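You operate a simulated robot arm through the tools that you are given. There is no shell and no other tool.

Carry out the task below with a simulated robot arm. There is one attempt and no reset: what you move stays moved.

## Task
Switch the three breakers off, then lock out the bench isolator and try it.

It is judged by the outcome, as a careful person would: the job done as asked, and still so three seconds after it is handed in. It fails if anything else is knocked over, pushed out of place, dropped, spilled or broken.

## Robot
A 7-joint arm with a two-finger parallel gripper, fixed in place. Base frame: the origin is at the foot of the arm, x ahead of it, y to its left, z up; the work surface is at about z = 45. Readings come in mm, degrees, newtons and seconds.
With the tool pointing down near the work surface it reaches from about 260 to 680 mm from the base axis. Its first joint turns from -166.0 to 166.0 degrees. Payload 2.5 kg.
The TCP is the grasp point between the finger pads, 30 mm short of the fingertips. In the tool frame z runs along the fingers and y along their closing line. The gripper opens to 94 mm. The fingers are 28 mm wide and 10 mm thick; the gripper's body (50 by 96 mm) begins 55 mm behind the TCP.
Orientation is that of the tool frame in the base frame, as [roll, pitch, yaw] about the fixed x, y, z axes, in that order (R = Rz(yaw) Ry(pitch) Rx(roll)). With the fingers straight down and closing along the base's y, the tool's x points along the base's -x, its y along +y and its z along -z.

## Interface
- The arm moves only by the tool step_arm. Its argument "targets" is one flat list of numbers, 7 for each row, row after row: the opening, from 0 (shut) to 1 (fully open), then the shift along the tool's x, y, z in cm, then the turn, a rotation vector about the tool's x, y, z in degrees. In form: [jaw, tx, ty, tz, ax, ay, az, jaw, tx, ty, tz, ax, ay, az, ...]. A call has 1 to 20 rows; each row shifts and turns the commanded pose from where the row before left it, along the tool's axes as they then stand. Rows are played at 5 a second. More than 50 mm and 8.6 degrees between two rows, or a gripper value outside its range, and nothing of the call is played. A pose out of reach is approached as far as the arm can. The call stops where the force on the tool passes 50 N (or 10 N more than at its start, if that is more) or the arm is blocked; 0.2 s more then pass. The fingers move at their own pace (about 72 mm/s each) and stop on an object; they squeeze with about 35 N. The grip force told is the motor's: it shows also when the fingers shut on nothing. Time passes only in rows, and 0.2 s behind the last, so rows that do not move let the fingers close. The reply holds the time, the measured pose of the TCP, the force on the tool along the base axes, the opening and the grip force, in the units named above and with some noise, with the torque about the TCP (base axes, N m) and any sound that the robot's microphone picked up.
- Cameras (640 x 400 px; columns grow to the right, rows downward): "scene" is fixed at [401.5, 653.3, 647.4]; the picture's right is [-0.98, 0.19, 0.00], its down [0.14, 0.74, -0.65] and it looks along [-0.12, -0.64, -0.76] (base axes); focal length 269 px, centre (320, 200). "wrist" rides on the gripper at [76, 14, -102] in the tool frame; the picture's right is [-0.18, 0.98, 0.00], its down [-0.75, -0.14, -0.64] and it looks along [-0.63, -0.12, 0.77] (tool axes); focal length 243 px, centre (320, 200). There is no depth. A picture from a camera that has moved, and an enlarged one, comes with that camera's place and axes in the base frame and with its lens. The place of the scene camera against the robot may be out by one fixed shift of up to 18 mm in any direction.
- snapshot(camera): a new picture of that camera. The clock stands still meanwhile.
- close_up(camera, box): a new picture of the part [left, top, right, bottom] of that camera's present view, enlarged. The clock stands still meanwhile.
- finish_job(): hands the job in; it is judged then, once.

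Places have to be worked out from the pictures, the camera data and where the tool is seen. Open the gripper and draw the arm clear of the work before you hand the job in, unless the task says otherwise.

The tools are called as a command line: name --argument value ..., lists and objects as JSON in quotes. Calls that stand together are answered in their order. step_arm: Moves the arm, as the interface text tells. Its arguments: {"type":"object","properties":{"targets":{"type":"array","items":{"type":"number"}}},"required":["targets"]} The other tools are called the same way: snapshot (camera) takes a picture; close_up (camera, box) takes an enlarged picture of a part of a camera's view; finish_job () hands the job in.

At the start:

```text
time_s: 0.0
tcp_pos: [310.3, 240.6, 363.4]
orientation: [180.0, 0.0, -180.0]
ft_force: [0.1, -0.2, -1.2]
torque: [-0.03, 0.01, -0.01]
gripper_width: 94.0
gripper_force: 0.1
```

scene: 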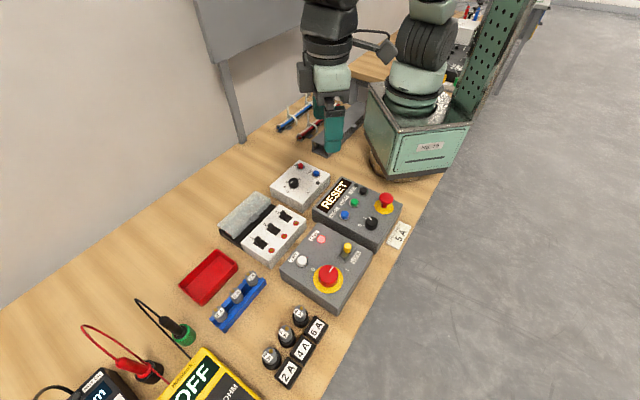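
wrist: 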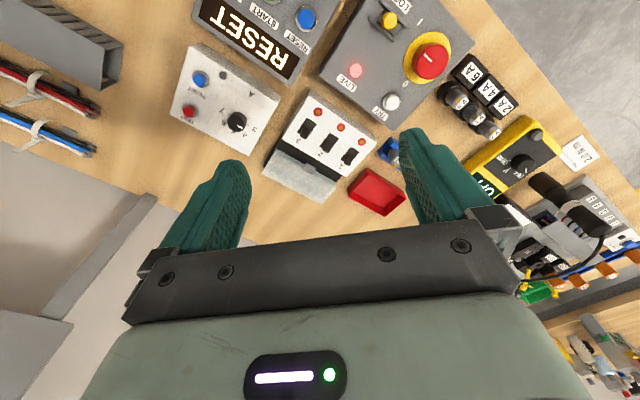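

I start by looking closely at the panels to identify the breakers and the isolator.

close_up --camera "scene" --box '[210, 180, 320, 270]'

close_up --camera "scene" --box '[270, 210, 390, 320]'

close_up --camera "wrist" --box '[310, 0, 480, 120]'

close_up --camera "wrist" --box '[250, 80, 410, 220]'

```text
4.44 times, centred on (265, 225) of scene
camera zoom: at [401.5, 653.3, 647.4], right [-0.98, 0.19, 0.0], down [0.14, 0.74, -0.65], along [-0.12, -0.64, -0.76], focal length 1196 px, centre (564, 89)
```

zoom: 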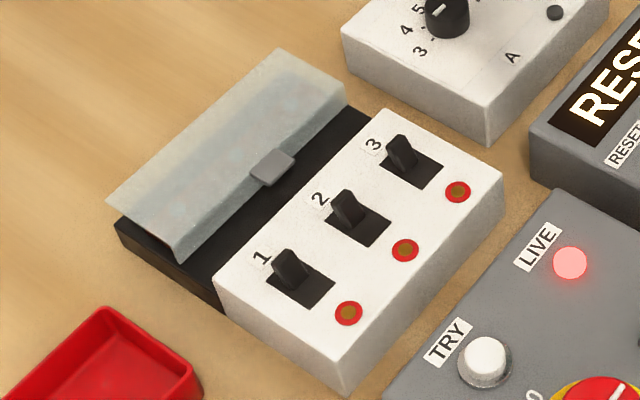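

```text
3.64 times, centred on (330, 265) of scene
camera zoom: at [401.5, 653.3, 647.4], right [-0.98, 0.19, 0.0], down [0.14, 0.74, -0.65], along [-0.12, -0.64, -0.76], focal length 979 px, centre (284, -36)
```

zoom: 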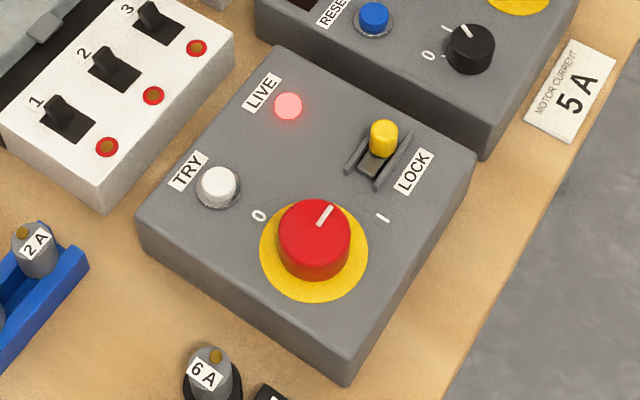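

```text
3.33 times, centred on (395, 60) of wrist
camera zoom: at [234.2, 253.7, 465.9], right [0.18, 0.98, 0.0], down [0.75, -0.14, 0.64], along [0.63, -0.12, -0.77], focal length 809 px, centre (70, 667)
```

zoom: 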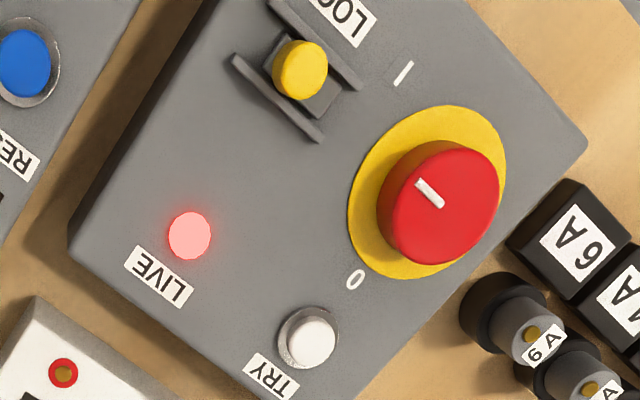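

```text
2.86 times, centred on (330, 150) of wrist
camera zoom: at [234.2, 253.7, 465.9], right [0.18, 0.98, 0.0], down [0.75, -0.14, 0.64], along [0.63, -0.12, -0.77], focal length 693 px, centre (291, 343)
```

zoom: 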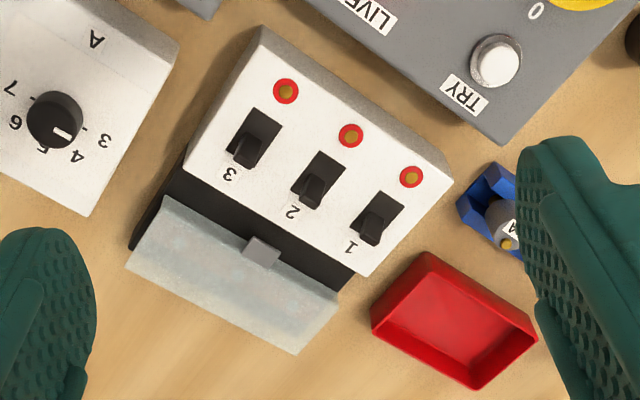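

The breaker levers all lean toward their numbers, the isolator is a red knob with 0/I marks, a yellow sliding LOCK and a white TRY button. I move the arm back and left at height so the wrist camera sees all of these from above.

step_arm --targets '[1, 2.75, 2.0, 0, 0, 0, 0, 1, 2.75, 2.0, 0, 0, 0, 0, 1, 2.75, 2.0, 0, 0, 0, 0, 1, 2.75, 2.0, 0, 0, 0, 0]'

snapshot --camera "wrist"

snapshot --camera "scene"

```text
time_s: 1.0
tcp_pos: [195.7, 320.8, 364.7]
orientation: [180.0, 0.1, 180.0]
ft_force: [0.8, 0.5, -0.3]
torque: [-0.02, -0.01, 0.01]
gripper_width: 94.1
gripper_force: 0.1
```

```text
taken
camera wrist: at [120.8, 335.4, 467.1], right [0.18, 0.98, 0.0], down [0.75, -0.14, 0.64], along [0.63, -0.12, -0.77], focal length 243 px, centre (320, 200)
```

wrist: 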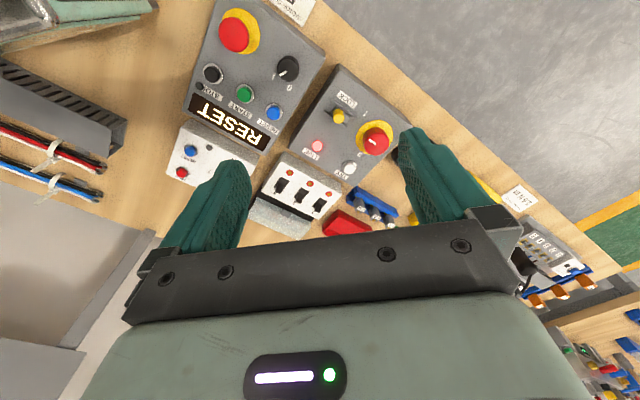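

```text
taken
```

scene: 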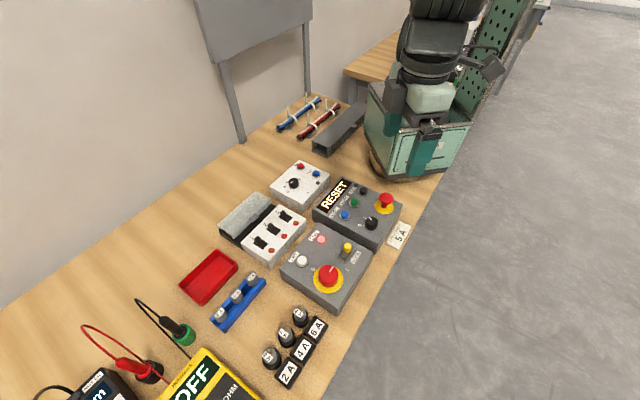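

The panels are now in view from a second spot; I enlarge them to triangulate positions.

close_up --camera "wrist" --box '[280, 60, 420, 190]'

close_up --camera "wrist" --box '[240, 130, 380, 240]'

```text
3.08 times, centred on (350, 125) of wrist
camera zoom: at [120.8, 335.4, 467.1], right [0.18, 0.98, 0.0], down [0.75, -0.14, 0.64], along [0.63, -0.12, -0.77], focal length 746 px, centre (228, 431)
```

zoom: 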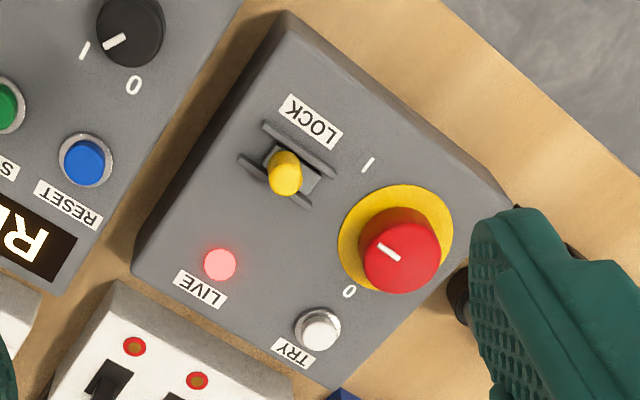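

```text
3.64 times, centred on (310, 185) of wrist
camera zoom: at [120.8, 335.4, 467.1], right [0.18, 0.98, 0.0], down [0.75, -0.14, 0.64], along [0.63, -0.12, -0.77], focal length 882 px, centre (356, 254)
```

zoom: 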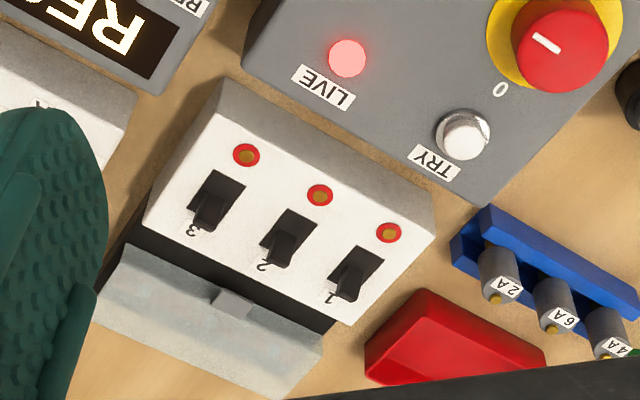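

My estimates: panels turned about 45° to the base; knob near (331, 397), lock near (285, 340), TRY near (384, 346), breakers near (390–455, 200–265), tops somewhere around z 60–85. I move above the isolator at safe height for a closer look.

step_arm --targets '[1, -2.25, 1.27, 2.6, 0, 0, 0, 1, -2.25, 1.27, 2.6, 0, 0, 0, 1, -2.25, 1.27, 2.6, 0, 0, 0, 1, -2.25, 1.27, 2.6, 0, 0, 0, 1, -2.25, 1.27, 2.6, 0, 0, 0, 1, -2.25, 1.27, 2.6, 0, 0, 0, 1, 0, 0, 0, 0, 0, 0]'

snapshot --camera "wrist"

snapshot --camera "scene"

```text
time_s: 2.6
tcp_pos: [334.0, 396.1, 205.8]
orientation: [-180.0, 0.0, -180.0]
ft_force: [-0.9, 0.0, -0.1]
torque: [0.04, -0.02, -0.01]
gripper_width: 94.2
gripper_force: 0.0
```

```text
taken
camera wrist: at [258.2, 409.7, 308.5], right [0.18, 0.98, 0.0], down [0.75, -0.14, 0.64], along [0.63, -0.12, -0.77], focal length 243 px, centre (320, 200)
```

wrist: 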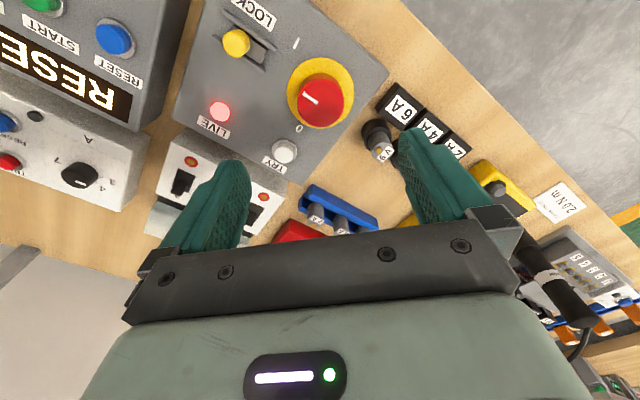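

```text
taken
```

scene: 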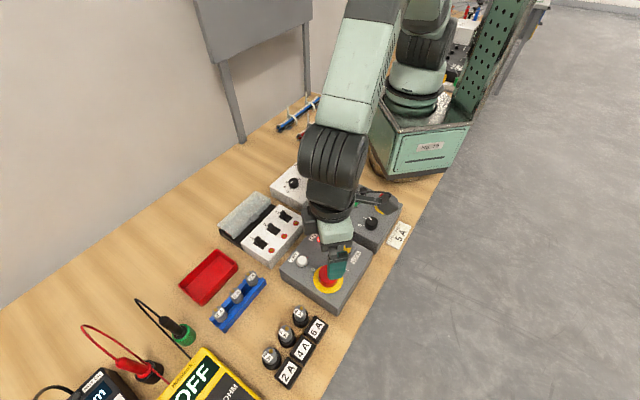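

The tool is settled above the knob region. I enlarge the isolator in this closer view.

close_up --camera "wrist" --box '[170, 0, 400, 180]'

close_up --camera "wrist" --box '[205, 0, 325, 80]'

close_up --camera "scene" --box '[290, 220, 390, 310]'

```text
2.22 times, centred on (285, 90) of wrist
camera zoom: at [258.2, 409.7, 308.5], right [0.18, 0.98, 0.0], down [0.75, -0.14, 0.64], along [0.63, -0.12, -0.77], focal length 539 px, centre (398, 444)
```

zoom: 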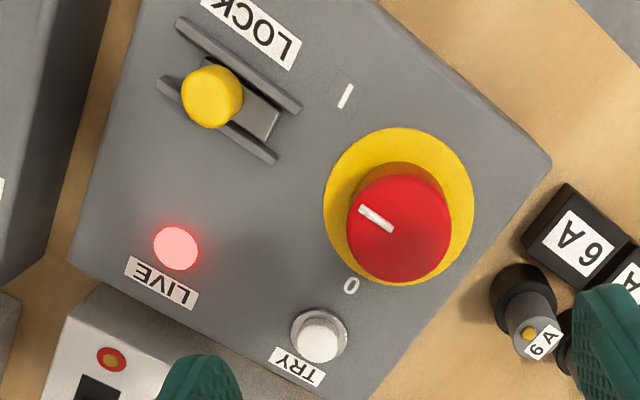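

```text
5.00 times, centred on (265, 40) of wrist
camera zoom: at [258.2, 409.7, 308.5], right [0.18, 0.98, 0.0], down [0.75, -0.14, 0.64], along [0.63, -0.12, -0.77], focal length 1213 px, centre (595, 1000)
```

zoom: 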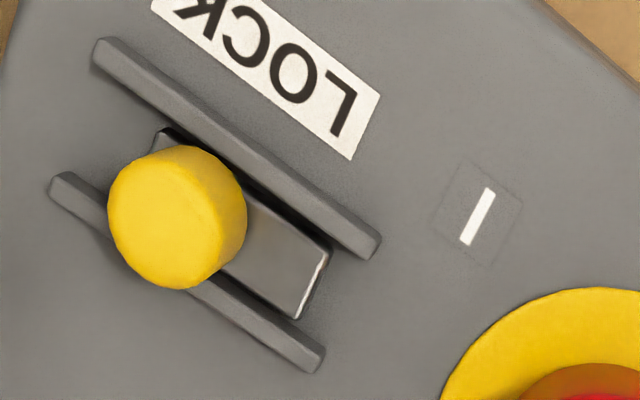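

```text
4.44 times, centred on (340, 265) of scene
camera zoom: at [401.5, 653.3, 647.4], right [-0.98, 0.19, 0.0], down [0.14, 0.74, -0.65], along [-0.12, -0.64, -0.76], focal length 1196 px, centre (231, -89)
```

zoom: 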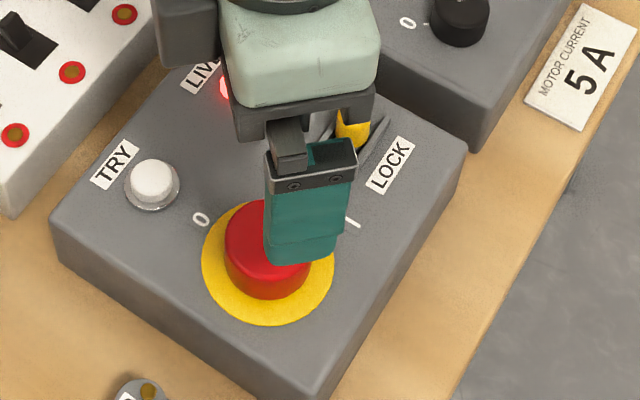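

Combining the views: knob centre ≈ (330, 396.6), top z ≈ 87, radius ≈ 21, pointer at –133° with "0" at about –43° (so ~90° counter‑clockwise seen from above); lock peg ≈ (274, 338) sliding toward the knob; TRY ≈ (383, 346, 62). Now I go above the breakers and turn the tool 45° to line up with the panels.

step_arm --targets '[1, -2.55, -3.88, 0.9, 0, 0, 0, 1, -2.55, -3.88, 0.9, 0, 0, 0, 1, -2.55, -3.88, 0.9, 0, 0, 0, 1, -2.55, -3.88, 0.9, 0, 0, 0, 1, 0, 0, 0, 0, 0, -7.5, 1, 0, 0, 0, 0, 0, -7.5, 1, 0, 0, 0, 0, 0, -7.5, 1, 0, 0, 0, 0, 0, -7.5, 1, 0, 0, 0, 0, 0, -7.5, 1, 0, 0, 0, 0, 0, -7.5, 1, 0, 0, 0, 0, 0, 0]'

snapshot --camera "wrist"

snapshot --camera "scene"

```text
time_s: 5.0
tcp_pos: [436.9, 240.4, 173.0]
orientation: [180.0, 0.0, -134.9]
ft_force: [0.5, 0.1, 0.3]
torque: [-0.02, -0.01, -0.01]
gripper_width: 93.9
gripper_force: 0.1
```

```text
taken
camera wrist: at [373.3, 197.5, 275.0], right [-0.57, 0.82, 0.0], down [0.63, 0.43, 0.64], along [0.53, 0.36, -0.77], focal length 243 px, centre (320, 200)
```

wrist: 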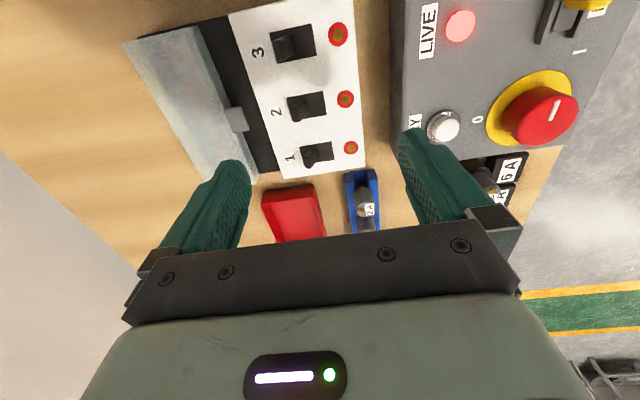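

```text
taken
```

scene: 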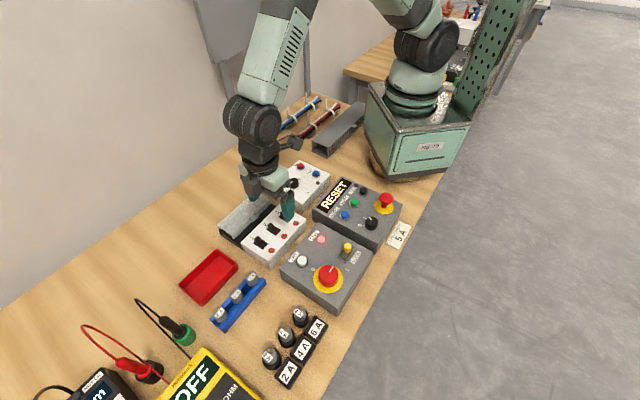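

Enlarging the breaker panel in this aligned view.

close_up --camera "wrist" --box '[220, 0, 380, 100]'

close_up --camera "wrist" --box '[220, 80, 380, 180]'

close_up --camera "scene" --box '[220, 170, 320, 270]'

```text
4.00 times, centred on (300, 50) of wrist
camera zoom: at [373.3, 197.5, 275.0], right [-0.57, 0.82, 0.0], down [0.63, 0.43, 0.64], along [0.53, 0.36, -0.77], focal length 970 px, centre (400, 800)
```

zoom: 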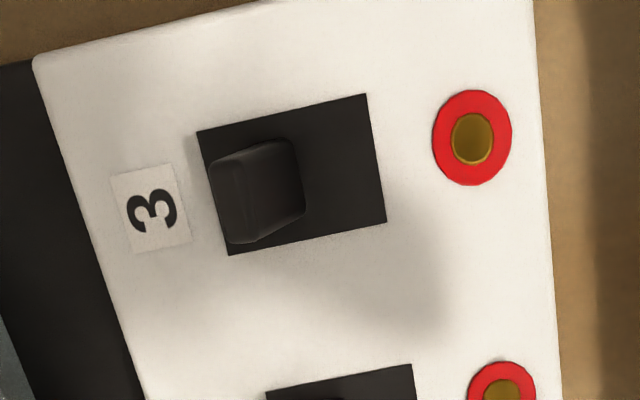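

```text
4.00 times, centred on (300, 130) of wrist
camera zoom: at [373.3, 197.5, 275.0], right [-0.57, 0.82, 0.0], down [0.63, 0.43, 0.64], along [0.53, 0.36, -0.77], focal length 970 px, centre (400, 480)
```

zoom: 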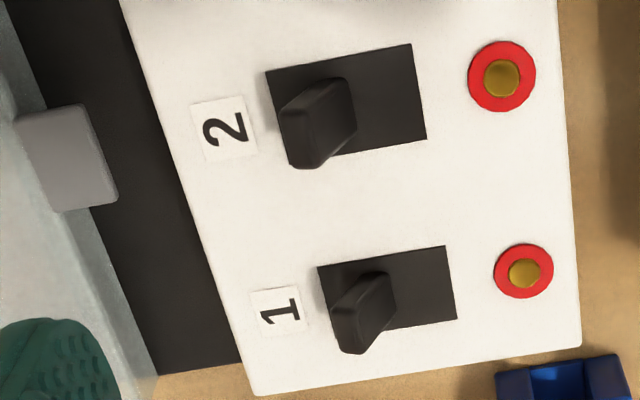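

```text
4.00 times, centred on (270, 220) of scene
camera zoom: at [401.5, 653.3, 647.4], right [-0.98, 0.19, 0.0], down [0.14, 0.74, -0.65], along [-0.12, -0.64, -0.76], focal length 1077 px, centre (520, 120)
```

zoom: 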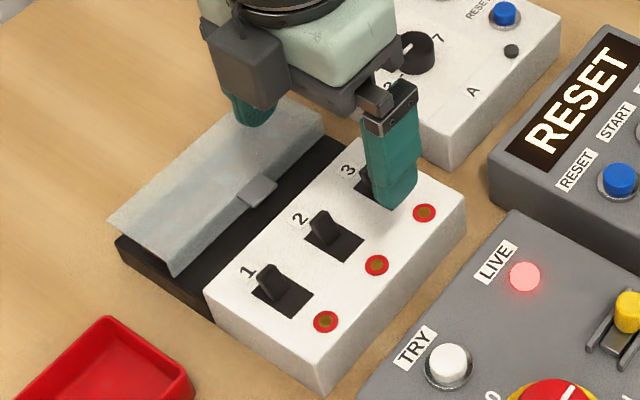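

Breaker slots work out to (409, 196.5), (444.6, 231.6), (480, 267) with the panel top at z ≈ 46 and lever tips at z ≈ 64 leaning toward the numbers. I shut the fingers and go down on the number side of lever 1, stopping above it to check.

step_arm --targets '[0, -2.45, -2.3, 0, 0, 0, 0, 0, -2.45, -2.3, 0, 0, 0, 0, 0, 0, 0, 3.5, 0, 0, 0, 0, 0, 0, 3.0, 0, 0, 0, 0, 0, 0, 0, 0, 0, 0, 0, 0, 0, 0, 0, 0, 0]'

snapshot --camera "wrist"

close_up --camera "scene" --box '[210, 170, 310, 270]'

```text
time_s: 6.4
tcp_pos: [503.1, 243.7, 103.5]
orientation: [179.9, -0.1, -135.0]
ft_force: [-0.5, 1.1, 0.3]
torque: [0.02, -0.01, 0.02]
gripper_width: 0.2
gripper_force: 33.1
```

```text
taken
camera wrist: at [439.7, 199.4, 206.2], right [-0.56, 0.83, 0.0], down [0.63, 0.43, 0.64], along [0.53, 0.36, -0.77], focal length 243 px, centre (320, 200)
```

wrist: 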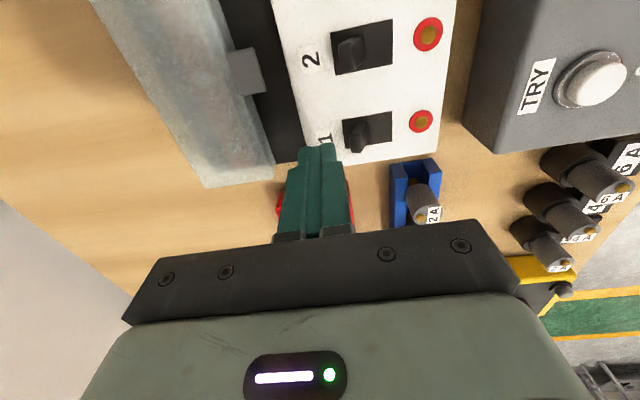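

```text
4.00 times, centred on (260, 220) of scene
camera zoom: at [401.5, 653.3, 647.4], right [-0.98, 0.19, 0.0], down [0.14, 0.74, -0.65], along [-0.12, -0.64, -0.76], focal length 1077 px, centre (560, 120)
```

zoom: 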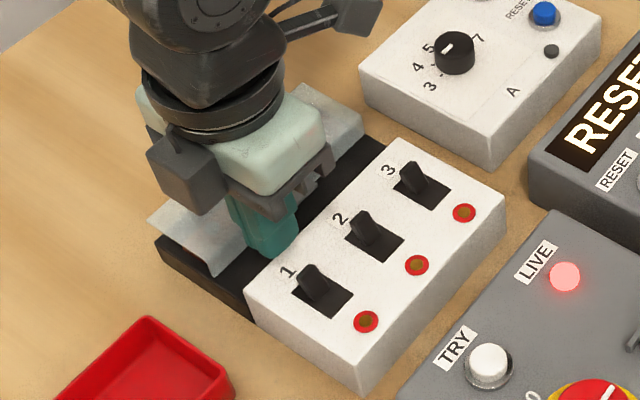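

The fingertips are over the "1" label, clear of the lever. I descend in small steps to about 6 mm above the panel.

step_arm --targets '[0, 0, 0, 1.0, 0, 0, 0, 0, 0, 0, 0.6, 0, 0, 0, 0, 0, 0, 0.5, 0, 0, 0, 0, 0, 0, 0, 0, 0, 0]'

snapshot --camera "wrist"

close_up --camera "scene" --box '[210, 170, 310, 270]'

```text
time_s: 7.4
tcp_pos: [503.8, 242.3, 85.2]
orientation: [-179.9, 0.0, -135.0]
ft_force: [0.3, -0.5, -0.5]
torque: [-0.02, -0.02, 0.0]
gripper_width: 0.0
gripper_force: 32.7
```

```text
taken
camera wrist: at [440.8, 198.7, 186.6], right [-0.56, 0.83, 0.0], down [0.63, 0.43, 0.64], along [0.53, 0.36, -0.77], focal length 243 px, centre (320, 200)
```

wrist: 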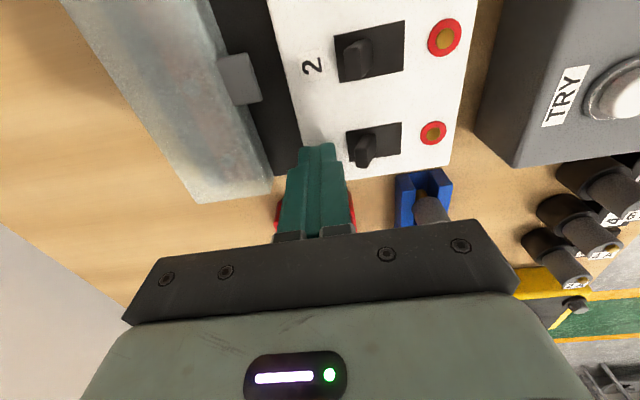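

```text
4.00 times, centred on (260, 220) of scene
camera zoom: at [401.5, 653.3, 647.4], right [-0.98, 0.19, 0.0], down [0.14, 0.74, -0.65], along [-0.12, -0.64, -0.76], focal length 1077 px, centre (560, 120)
```

zoom: 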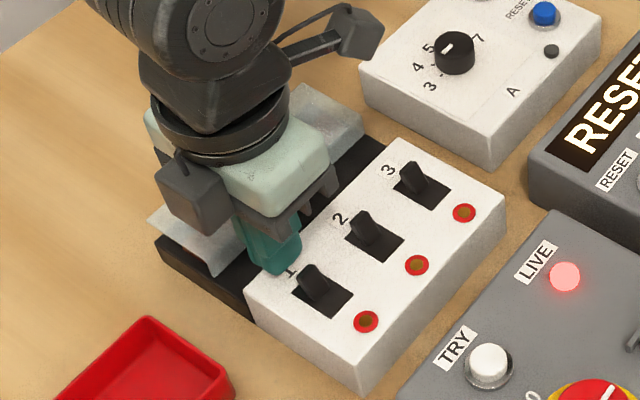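

Clear; tip is about 9 mm above the panel. I lower 4 mm more and push the lever across toward the red ring in small steps.

step_arm --targets '[0, 0, 0, 0.4, 0, 0, 0, 0, 0, 0.5, 0, 0, 0, 0, 0, 0, 0.5, 0, 0, 0, 0, 0, 0, 0.4, 0, 0, 0, 0, 0, 0, 0.4, 0, 0, 0, 0, 0, 0, 0.4, 0, 0, 0, 0, 0, 0, 0.3, 0, 0, 0, 0, 0, 0, 0, 0, 0, 0, 0]'

snapshot --camera "wrist"

close_up --camera "scene" --box '[210, 170, 310, 270]'

```text
time_s: 9.2
tcp_pos: [486.1, 261.1, 83.2]
orientation: [-180.0, -0.1, -134.9]
ft_force: [-0.1, -0.4, 0.4]
torque: [0.04, 0.04, -0.02]
gripper_width: 0.0
gripper_force: 33.6
```

```text
taken
camera wrist: at [422.9, 217.2, 183.9], right [-0.56, 0.83, 0.0], down [0.63, 0.43, 0.64], along [0.53, 0.36, -0.77], focal length 243 px, centre (320, 200)
```

wrist: 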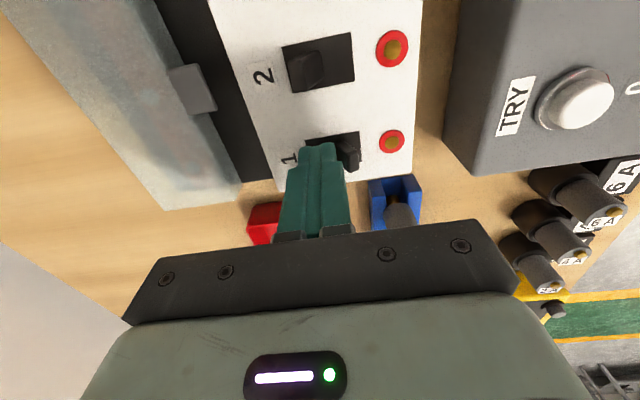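

```text
4.00 times, centred on (260, 220) of scene
camera zoom: at [401.5, 653.3, 647.4], right [-0.98, 0.19, 0.0], down [0.14, 0.74, -0.65], along [-0.12, -0.64, -0.76], focal length 1077 px, centre (560, 120)
```

zoom: 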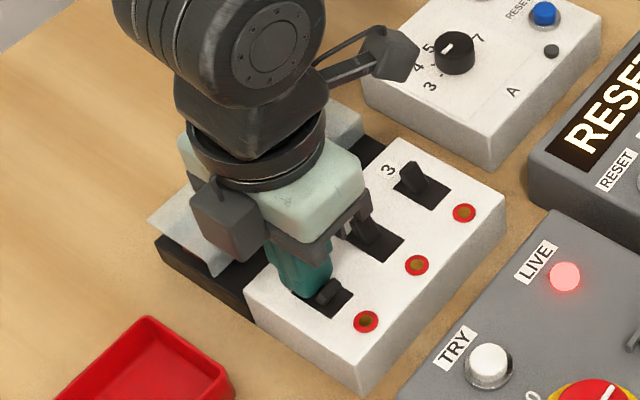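

Lever 1 now leans toward the red ring, with no residual force. I back off and rise, then check it stays over.

step_arm --targets '[0, 0, -0.8, 0, 0, 0, 0, 0, 0, -0.5, -1.5, 0, 0, 0, 0, 0, 0, -2.5, 0, 0, 0, 0, 0, 0, 0, 0, 0, 0]'

close_up --camera "wrist" --box '[230, 0, 430, 160]'

close_up --camera "scene" --box '[210, 170, 310, 270]'

```text
time_s: 10.2
tcp_pos: [494.2, 250.9, 120.1]
orientation: [-179.9, 0.0, -135.0]
ft_force: [0.6, -0.3, 0.5]
torque: [0.01, -0.01, -0.02]
gripper_width: 0.4
gripper_force: 33.6
```

```text
2.50 times, centred on (330, 80) of wrist
camera zoom: at [431.1, 207.1, 223.1], right [-0.57, 0.82, 0.0], down [0.63, 0.43, 0.64], along [0.53, 0.36, -0.77], focal length 606 px, centre (295, 500)
```

zoom: 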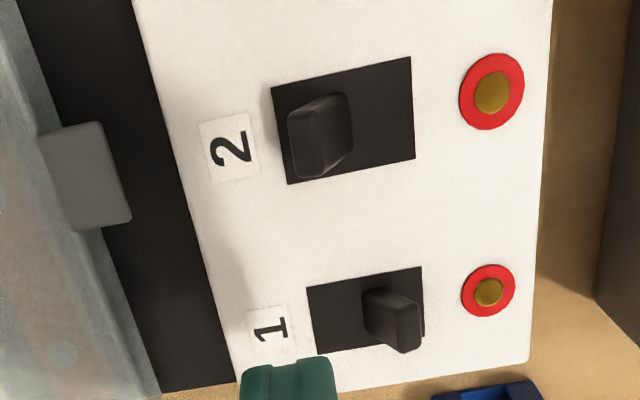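

```text
4.00 times, centred on (260, 220) of scene
camera zoom: at [401.5, 653.3, 647.4], right [-0.98, 0.19, 0.0], down [0.14, 0.74, -0.65], along [-0.12, -0.64, -0.76], focal length 1077 px, centre (560, 120)
```

zoom: 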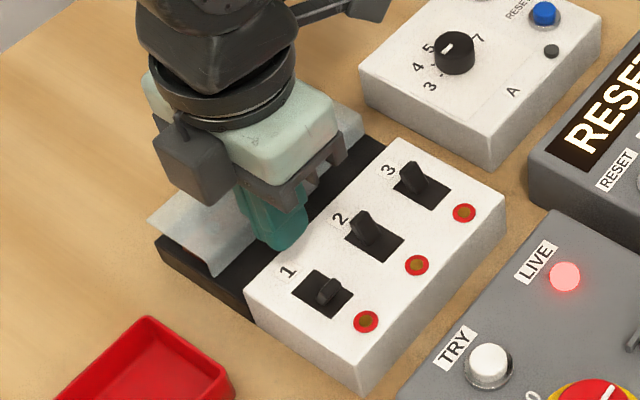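

Lever 1 stays flipped. I move to the number side of lever 2 (50 mm along the panel), come down, and check before pushing.

step_arm --targets '[0, 2.49, -0.45, 0, 0, 0, 0, 0, 2.49, -0.45, 0, 0, 0, 0, 0, 0, 0, 2.0, 0, 0, 0, 0, 0, 0, 1.0, 0, 0, 0, 0, 0, 0, 0, 0, 0, 0]'

snapshot --camera "wrist"

close_up --camera "scene" --box '[210, 170, 310, 270]'

```text
time_s: 11.4
tcp_pos: [469.3, 209.7, 91.5]
orientation: [-180.0, 0.0, -135.0]
ft_force: [-0.5, 0.0, -0.7]
torque: [0.03, -0.01, -0.01]
gripper_width: 0.1
gripper_force: 33.2
```

```text
taken
camera wrist: at [404.9, 166.9, 194.5], right [-0.56, 0.83, 0.0], down [0.63, 0.43, 0.64], along [0.53, 0.36, -0.77], focal length 243 px, centre (320, 200)
```

wrist: 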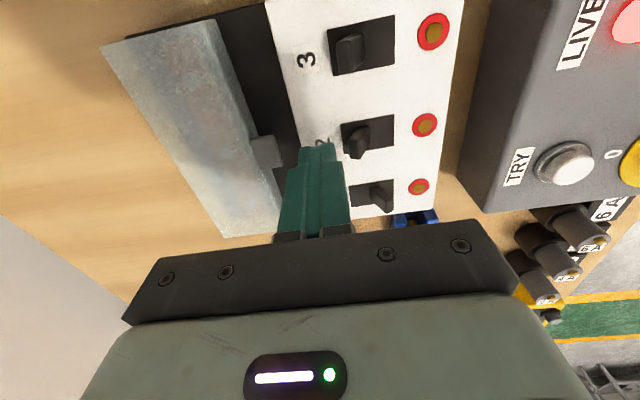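

```text
4.00 times, centred on (260, 220) of scene
camera zoom: at [401.5, 653.3, 647.4], right [-0.98, 0.19, 0.0], down [0.14, 0.74, -0.65], along [-0.12, -0.64, -0.76], focal length 1077 px, centre (560, 120)
```

zoom: 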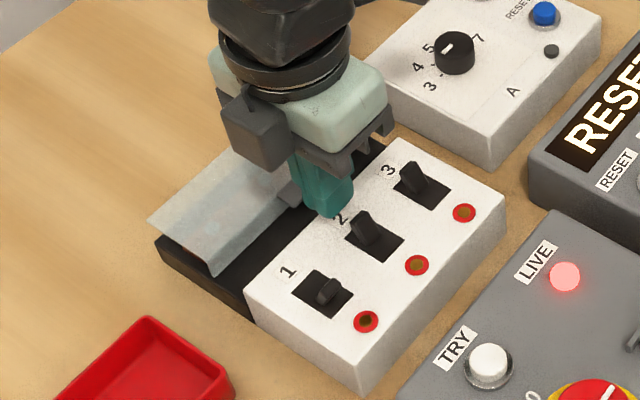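

Fingers are behind lever 2 and clear of the cover tab. I lower the last centimetre and push it across.

step_arm --targets '[0, 0, 0, 0.5, 0, 0, 0, 0, 0, 0, 0.5, 0, 0, 0, 0, 0, 0.5, 0, 0, 0, 0, 0, 0, 0.5, 0, 0, 0, 0, 0, 0, 0.4, 0, 0, 0, 0, 0, 0, 0.4, 0, 0, 0, 0, 0, 0, 0.4, 0, 0, 0, 0, 0, 0, 0, 0, 0, 0, 0]'

close_up --camera "wrist" --box '[230, 0, 470, 200]'

close_up --camera "scene" --box '[210, 170, 310, 270]'

```text
time_s: 13.2
tcp_pos: [451.9, 225.2, 80.7]
orientation: [180.0, 0.0, -135.0]
ft_force: [-0.3, 0.2, -0.3]
torque: [0.01, 0.0, 0.01]
gripper_width: 0.2
gripper_force: 33.6
```

```text
2.00 times, centred on (350, 100) of wrist
camera zoom: at [388.0, 181.5, 183.4], right [-0.56, 0.83, 0.0], down [0.63, 0.43, 0.64], along [0.53, 0.36, -0.77], focal length 485 px, centre (260, 400)
```

zoom: 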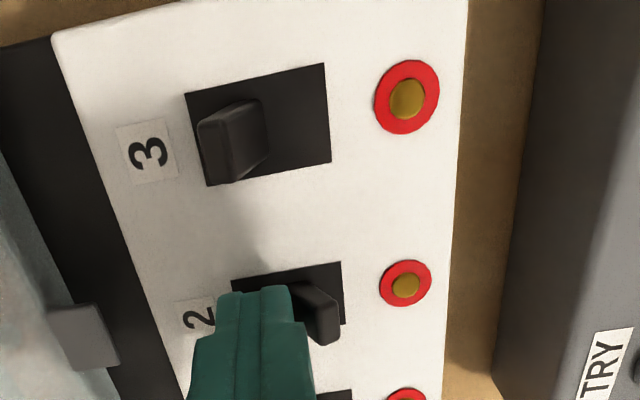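

```text
4.00 times, centred on (260, 220) of scene
camera zoom: at [401.5, 653.3, 647.4], right [-0.98, 0.19, 0.0], down [0.14, 0.74, -0.65], along [-0.12, -0.64, -0.76], focal length 1077 px, centre (560, 120)
```

zoom: 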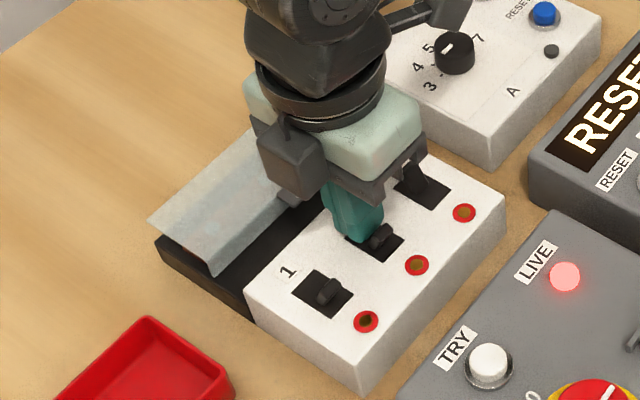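

Lever 2 is over. I retreat, rise, and move to the number side of lever 3.

step_arm --targets '[0, 0, -0.8, 0, 0, 0, 0, 0, 0, -0.5, -1.5, 0, 0, 0, 0, 0, 0, -2.5, 0, 0, 0, 0, 2.49, -0.45, 0, 0, 0, 0, 0, 2.49, -0.45, 0, 0, 0, 0, 0, 0, 0, 2.0, 0, 0, 0, 0, 0, 0, 1.0, 0, 0, 0, 0, 0, 0, 0, 0, 0, 0]'

snapshot --camera "wrist"

close_up --camera "scene" --box '[210, 170, 310, 270]'

```text
time_s: 15.0
tcp_pos: [431.3, 173.9, 90.7]
orientation: [-180.0, 0.0, -135.0]
ft_force: [-0.5, 0.0, 0.6]
torque: [-0.01, 0.01, 0.0]
gripper_width: 0.0
gripper_force: 32.8
```

```text
taken
camera wrist: at [367.6, 130.4, 194.0], right [-0.56, 0.83, 0.0], down [0.63, 0.43, 0.64], along [0.53, 0.36, -0.77], focal length 243 px, centre (320, 200)
```

wrist: 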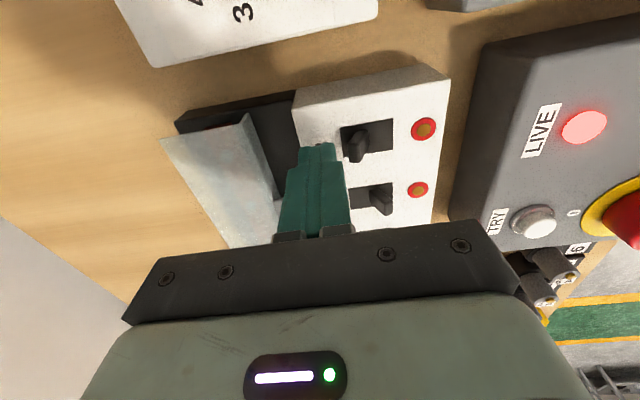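

```text
4.00 times, centred on (260, 220) of scene
camera zoom: at [401.5, 653.3, 647.4], right [-0.98, 0.19, 0.0], down [0.14, 0.74, -0.65], along [-0.12, -0.64, -0.76], focal length 1077 px, centre (560, 120)
```

zoom: 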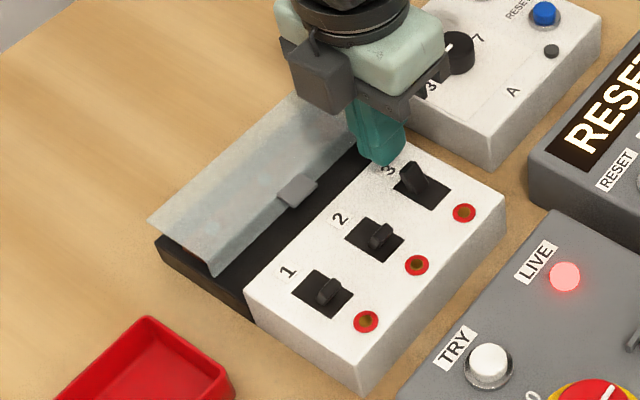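

Positioned behind lever 3, clear of the neighbouring box. Lower and push across as before.

step_arm --targets '[0, 0, 0, 0.5, 0, 0, 0, 0, 0, 0, 0.5, 0, 0, 0, 0, 0, 0.5, 0, 0, 0, 0, 0, 0, 0.5, 0, 0, 0, 0, 0, 0, 0.4, 0, 0, 0, 0, 0, 0, 0.4, 0, 0, 0, 0, 0, 0, 0.4, 0, 0, 0, 0, 0, 0, 0, 0, 0, 0, 0]'

close_up --camera "wrist" --box '[230, 0, 470, 200]'

close_up --camera "scene" --box '[210, 170, 310, 270]'

```text
time_s: 16.8
tcp_pos: [416.3, 188.1, 81.2]
orientation: [-180.0, 0.0, -135.0]
ft_force: [0.3, -1.1, -0.4]
torque: [0.01, 0.0, 0.0]
gripper_width: 0.1
gripper_force: 32.8
```

```text
2.00 times, centred on (350, 100) of wrist
camera zoom: at [352.0, 145.7, 183.3], right [-0.56, 0.83, 0.0], down [0.63, 0.43, 0.64], along [0.53, 0.36, -0.77], focal length 485 px, centre (260, 400)
```

zoom: 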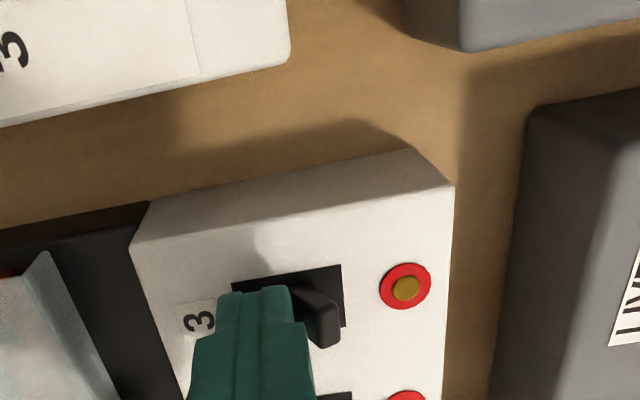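

```text
4.00 times, centred on (260, 220) of scene
camera zoom: at [401.5, 653.3, 647.4], right [-0.98, 0.19, 0.0], down [0.14, 0.74, -0.65], along [-0.12, -0.64, -0.76], focal length 1077 px, centre (560, 120)
```

zoom: 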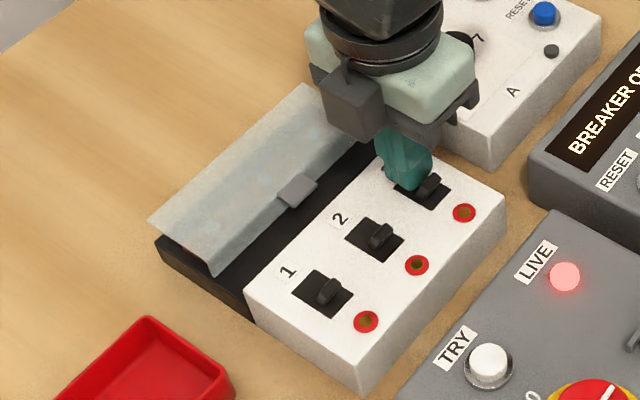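

Lever 3 is over and the neighbouring display changed to "BREAKER O…". I retreat and rise, then read the display.

step_arm --targets '[0, 0, -0.8, 0, 0, 0, 0, 0, 0, -0.5, -1.5, 0, 0, 0, 0, 0, 0, -4.0, 0, 0, 0, 0, 0, 0, -4.5, 0, 0, 0, 0, 0, 0, 0, 0, 0, 0]'

close_up --camera "scene" --box '[220, 160, 420, 310]'

snapshot --camera "wrist"

```text
time_s: 18.0
tcp_pos: [427.6, 177.4, 180.4]
orientation: [-180.0, -0.1, -135.1]
ft_force: [0.6, -0.1, 0.0]
torque: [-0.02, -0.03, 0.0]
gripper_width: 0.0
gripper_force: 32.6
```

```text
2.67 times, centred on (320, 235) of scene
camera zoom: at [401.5, 653.3, 647.4], right [-0.98, 0.19, 0.0], down [0.14, 0.74, -0.65], along [-0.12, -0.64, -0.76], focal length 718 px, centre (320, 107)
```

zoom: 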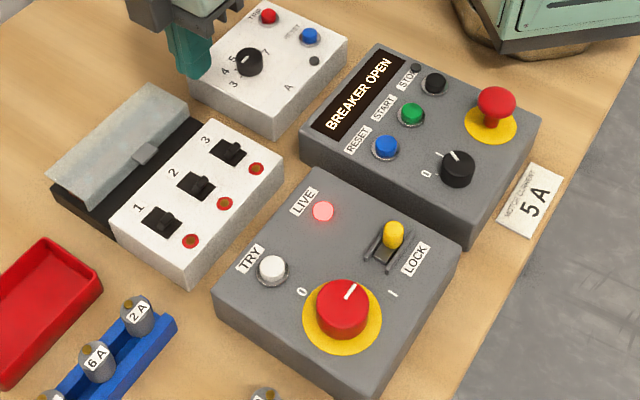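

```text
taken
camera wrist: at [363.5, 134.4, 282.5], right [-0.56, 0.83, 0.0], down [0.63, 0.43, 0.64], along [0.53, 0.36, -0.77], focal length 243 px, centre (320, 200)
```

wrist: 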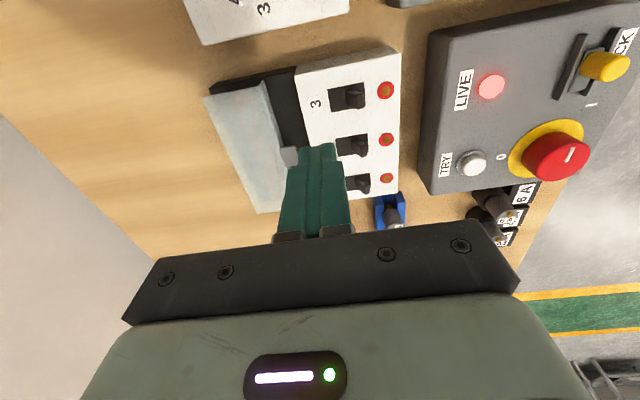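

The display reads "BREAKER OPEN", so all three breakers are off; LIVE is still lit. Now I move over the isolator knob, open to ~58 mm and turn the tool 90° so the later turn to 0 ends in the orientation I already know is reachable.

step_arm --targets '[0, -1.72, 4.44, 0, 0, 0, 0, 0, -1.72, 4.44, 0, 0, 0, 0, 0, -1.72, 4.44, 0, 0, 0, 0, 0.62, -1.72, 4.44, 0, 0, 0, 0, 0.62, -1.72, 4.44, 0, 0, 0, 0, 0.62, 0, 0, 0, 0, 0, 7.5, 0.62, 0, 0, 0, 0, 0, 7.5, 0.62, 0, 0, 0, 0, 0, 7.5, 0.62, 0, 0, 0, 0, 0, 7.5, 0.62, 0, 0, 0, 0, 0, 7.5, 0.62, 0, 0, 0, 0, 0, 7.5, 0.62, 0, 0, 0, 0, 0, 7.5, 0.62, 0, 0, 0, 0, 0, 7.5, 0.62, 0, 0, 0, 0, 0, 7.5, 0.62, 0, 0, 0, 0, 0, 7.5, 0.62, 0, 0, 0, 0, 0, 7.5, 0.62, 0, 0, 0, 0, 0, 7.5, 0.62, 0, 0, 0, 0, 0, 0]'

snapshot --camera "wrist"

snapshot --camera "scene"

```text
time_s: 21.8
tcp_pos: [328.5, 398.1, 181.4]
orientation: [-180.0, 0.0, 134.9]
ft_force: [-0.2, -0.3, 0.0]
torque: [-0.02, -0.02, 0.0]
gripper_width: 58.1
gripper_force: 0.1
```

```text
taken
camera wrist: at [285.1, 462.8, 283.6], right [0.83, 0.56, 0.0], down [0.43, -0.63, 0.64], along [0.36, -0.53, -0.77], focal length 243 px, centre (320, 200)
```

wrist: 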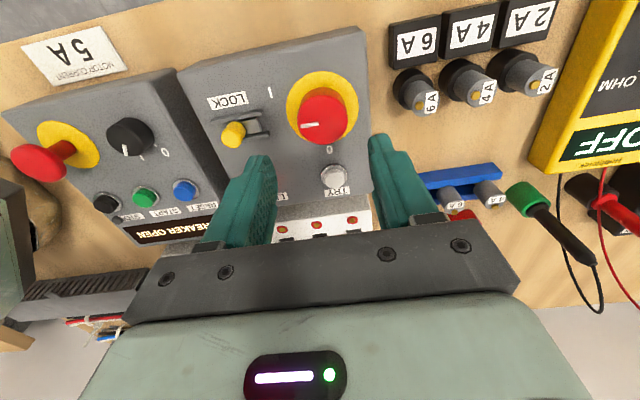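

```text
taken
```

scene: 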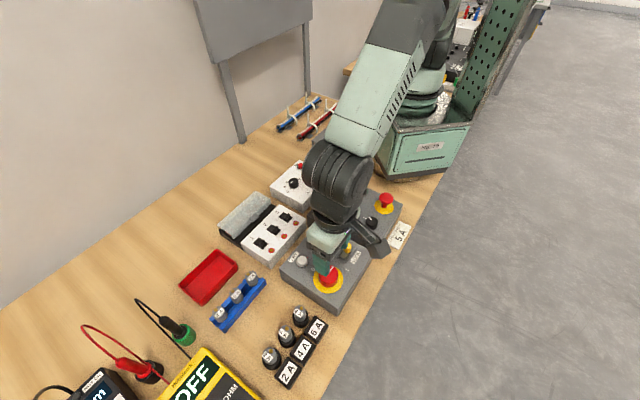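

The orientation is reachable. I enlarge the isolator to refine the knob, lock and TRY positions.

close_up --camera "wrist" --box '[200, 50, 380, 200]'

close_up --camera "wrist" --box '[270, 60, 370, 150]'

```text
2.67 times, centred on (290, 125) of wrist
camera zoom: at [285.1, 462.8, 283.6], right [0.83, 0.56, 0.0], down [0.43, -0.63, 0.64], along [0.36, -0.53, -0.77], focal length 647 px, centre (400, 400)
```

zoom: 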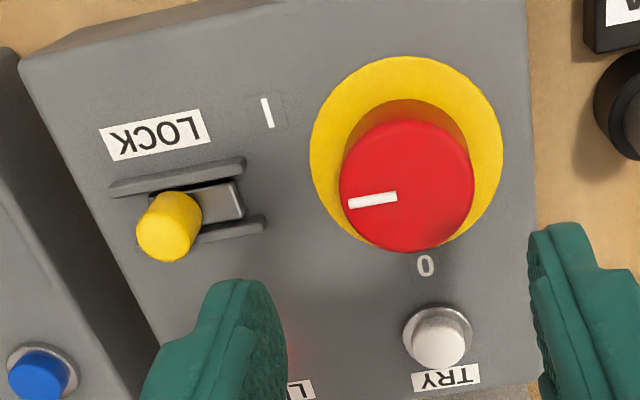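

```text
4.44 times, centred on (320, 105) of wrist
camera zoom: at [285.1, 462.8, 283.6], right [0.83, 0.56, 0.0], down [0.43, -0.63, 0.64], along [0.36, -0.53, -0.77], focal length 1078 px, centre (320, 622)
```

zoom: 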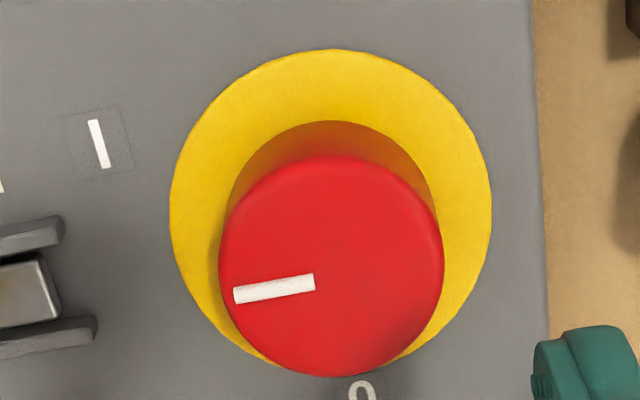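

Knob centre is offset from the TCP by about (+2.5, +0.4) mm, top z ≈ 87. I correct that and lower the open fingers around the knob to tip z ≈ 66.

step_arm --targets '[0.62, -0.15, 0.2, 2.5, 0, 0, 0, 0.62, 0, 0, 2.5, 0, 0, 0, 0.62, 0, 0, 2.0, 0, 0, 0, 0.62, 0, 0, 1.0, 0, 0, 0, 0.62, 0, 0, 0.5, 0, 0, 0, 0.62, 0, 0, 0, 0, 0, 0]'

snapshot --camera "wrist"

close_up --camera "scene" --box '[280, 210, 390, 320]'

```text
time_s: 23.2
tcp_pos: [330.8, 399.5, 98.4]
orientation: [180.0, 0.0, 135.0]
ft_force: [-0.5, -0.7, 1.1]
torque: [0.0, 0.01, -0.01]
gripper_width: 58.2
gripper_force: 0.1
```

```text
taken
camera wrist: at [288.8, 463.0, 199.3], right [0.83, 0.56, 0.0], down [0.43, -0.63, 0.64], along [0.36, -0.53, -0.77], focal length 243 px, centre (320, 200)
```

wrist: 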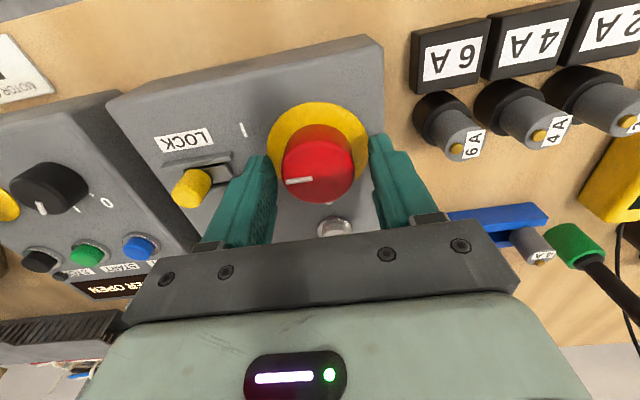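

```text
3.64 times, centred on (335, 265) of scene
camera zoom: at [401.5, 653.3, 647.4], right [-0.98, 0.19, 0.0], down [0.14, 0.74, -0.65], along [-0.12, -0.64, -0.76], focal length 979 px, centre (266, -36)
```

zoom: 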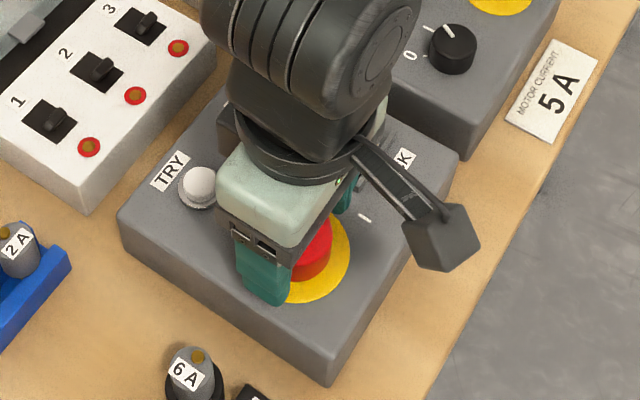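

The knob is nicely centred between the fingers. I close on it and check the grip.

step_arm --targets '[0, 0, 0, 0, 0, 0, 0, 0, 0, 0, 0, 0, 0, 0, 0, 0, 0, 0, 0, 0, 0]'

```text
time_s: 24.0
tcp_pos: [331.0, 397.7, 96.7]
orientation: [-179.6, 0.1, 135.0]
ft_force: [-12.3, -14.7, 6.4]
torque: [-0.35, 0.53, -0.07]
gripper_width: 43.0
gripper_force: 45.2
```

Gripped at 43 mm, with a ~19 N sideways load along –e2 showing slight miscentring. I nudge the command 1 mm that way and recheck.

step_arm --targets '[0, 0, -0.1, 0, 0, 0, 0, 0, 0, 0, 0, 0, 0, 0]'

```text
time_s: 24.6
tcp_pos: [331.2, 397.5, 97.0]
orientation: [-179.9, 0.0, 135.0]
ft_force: [-11.3, -13.7, 6.0]
torque: [-0.28, 0.62, -0.04]
gripper_width: 43.2
gripper_force: 44.9
```

The load only dropped slightly. I nudge 2 mm more to see how it responds.

step_arm --targets '[0, 0, -0.2, 0, 0, 0, 0, 0, 0, 0, 0, 0, 0, 0]'

close_up --camera "wrist" --box '[230, 80, 410, 230]'

```text
time_s: 25.2
tcp_pos: [330.5, 397.1, 96.7]
orientation: [179.8, 0.0, 135.0]
ft_force: [0.9, 5.2, -14.2]
torque: [-0.11, -0.34, 0.03]
gripper_width: 43.4
gripper_force: 44.4
```

```text
2.67 times, centred on (320, 155) of wrist
camera zoom: at [287.3, 461.4, 199.2], right [0.82, 0.57, 0.0], down [0.43, -0.63, 0.64], along [0.36, -0.53, -0.77], focal length 647 px, centre (320, 320)
```

zoom: 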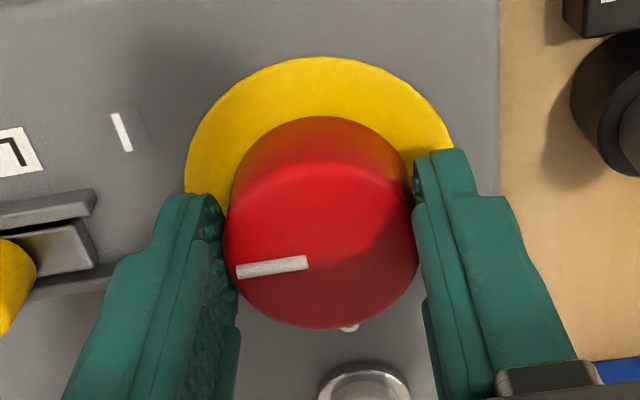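

The side load is mostly gone and the grip is solid. I turn counter‑clockwise (seen from above) a first 30° and check.

step_arm --targets '[0, 0, 0, 0, 0, 0, -5, 0, 0, 0, 0, 0, 0, -5, 0, 0, 0, 0, 0, 0, -6.5, 0, 0, 0, 0, 0, 0, -6.5, 0, 0, 0, 0, 0, 0, -7, 0, 0, 0, 0, 0, 0, 0]'

close_up --camera "wrist" --box '[230, 80, 410, 230]'

```text
time_s: 26.6
tcp_pos: [329.6, 397.1, 96.3]
orientation: [179.9, 0.1, 165.1]
ft_force: [9.5, 10.9, -6.8]
torque: [0.26, -0.77, 0.06]
gripper_width: 42.9
gripper_force: 44.7
```

```text
2.67 times, centred on (320, 155) of wrist
camera zoom: at [260.5, 429.8, 199.1], right [0.43, 0.9, 0.0], down [0.69, -0.33, 0.64], along [0.58, -0.27, -0.77], focal length 647 px, centre (320, 320)
```

zoom: 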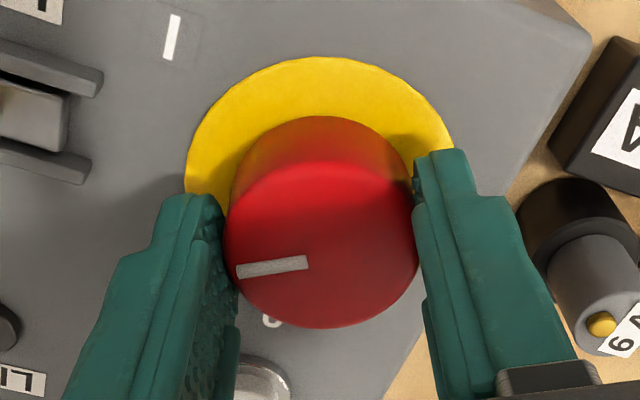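

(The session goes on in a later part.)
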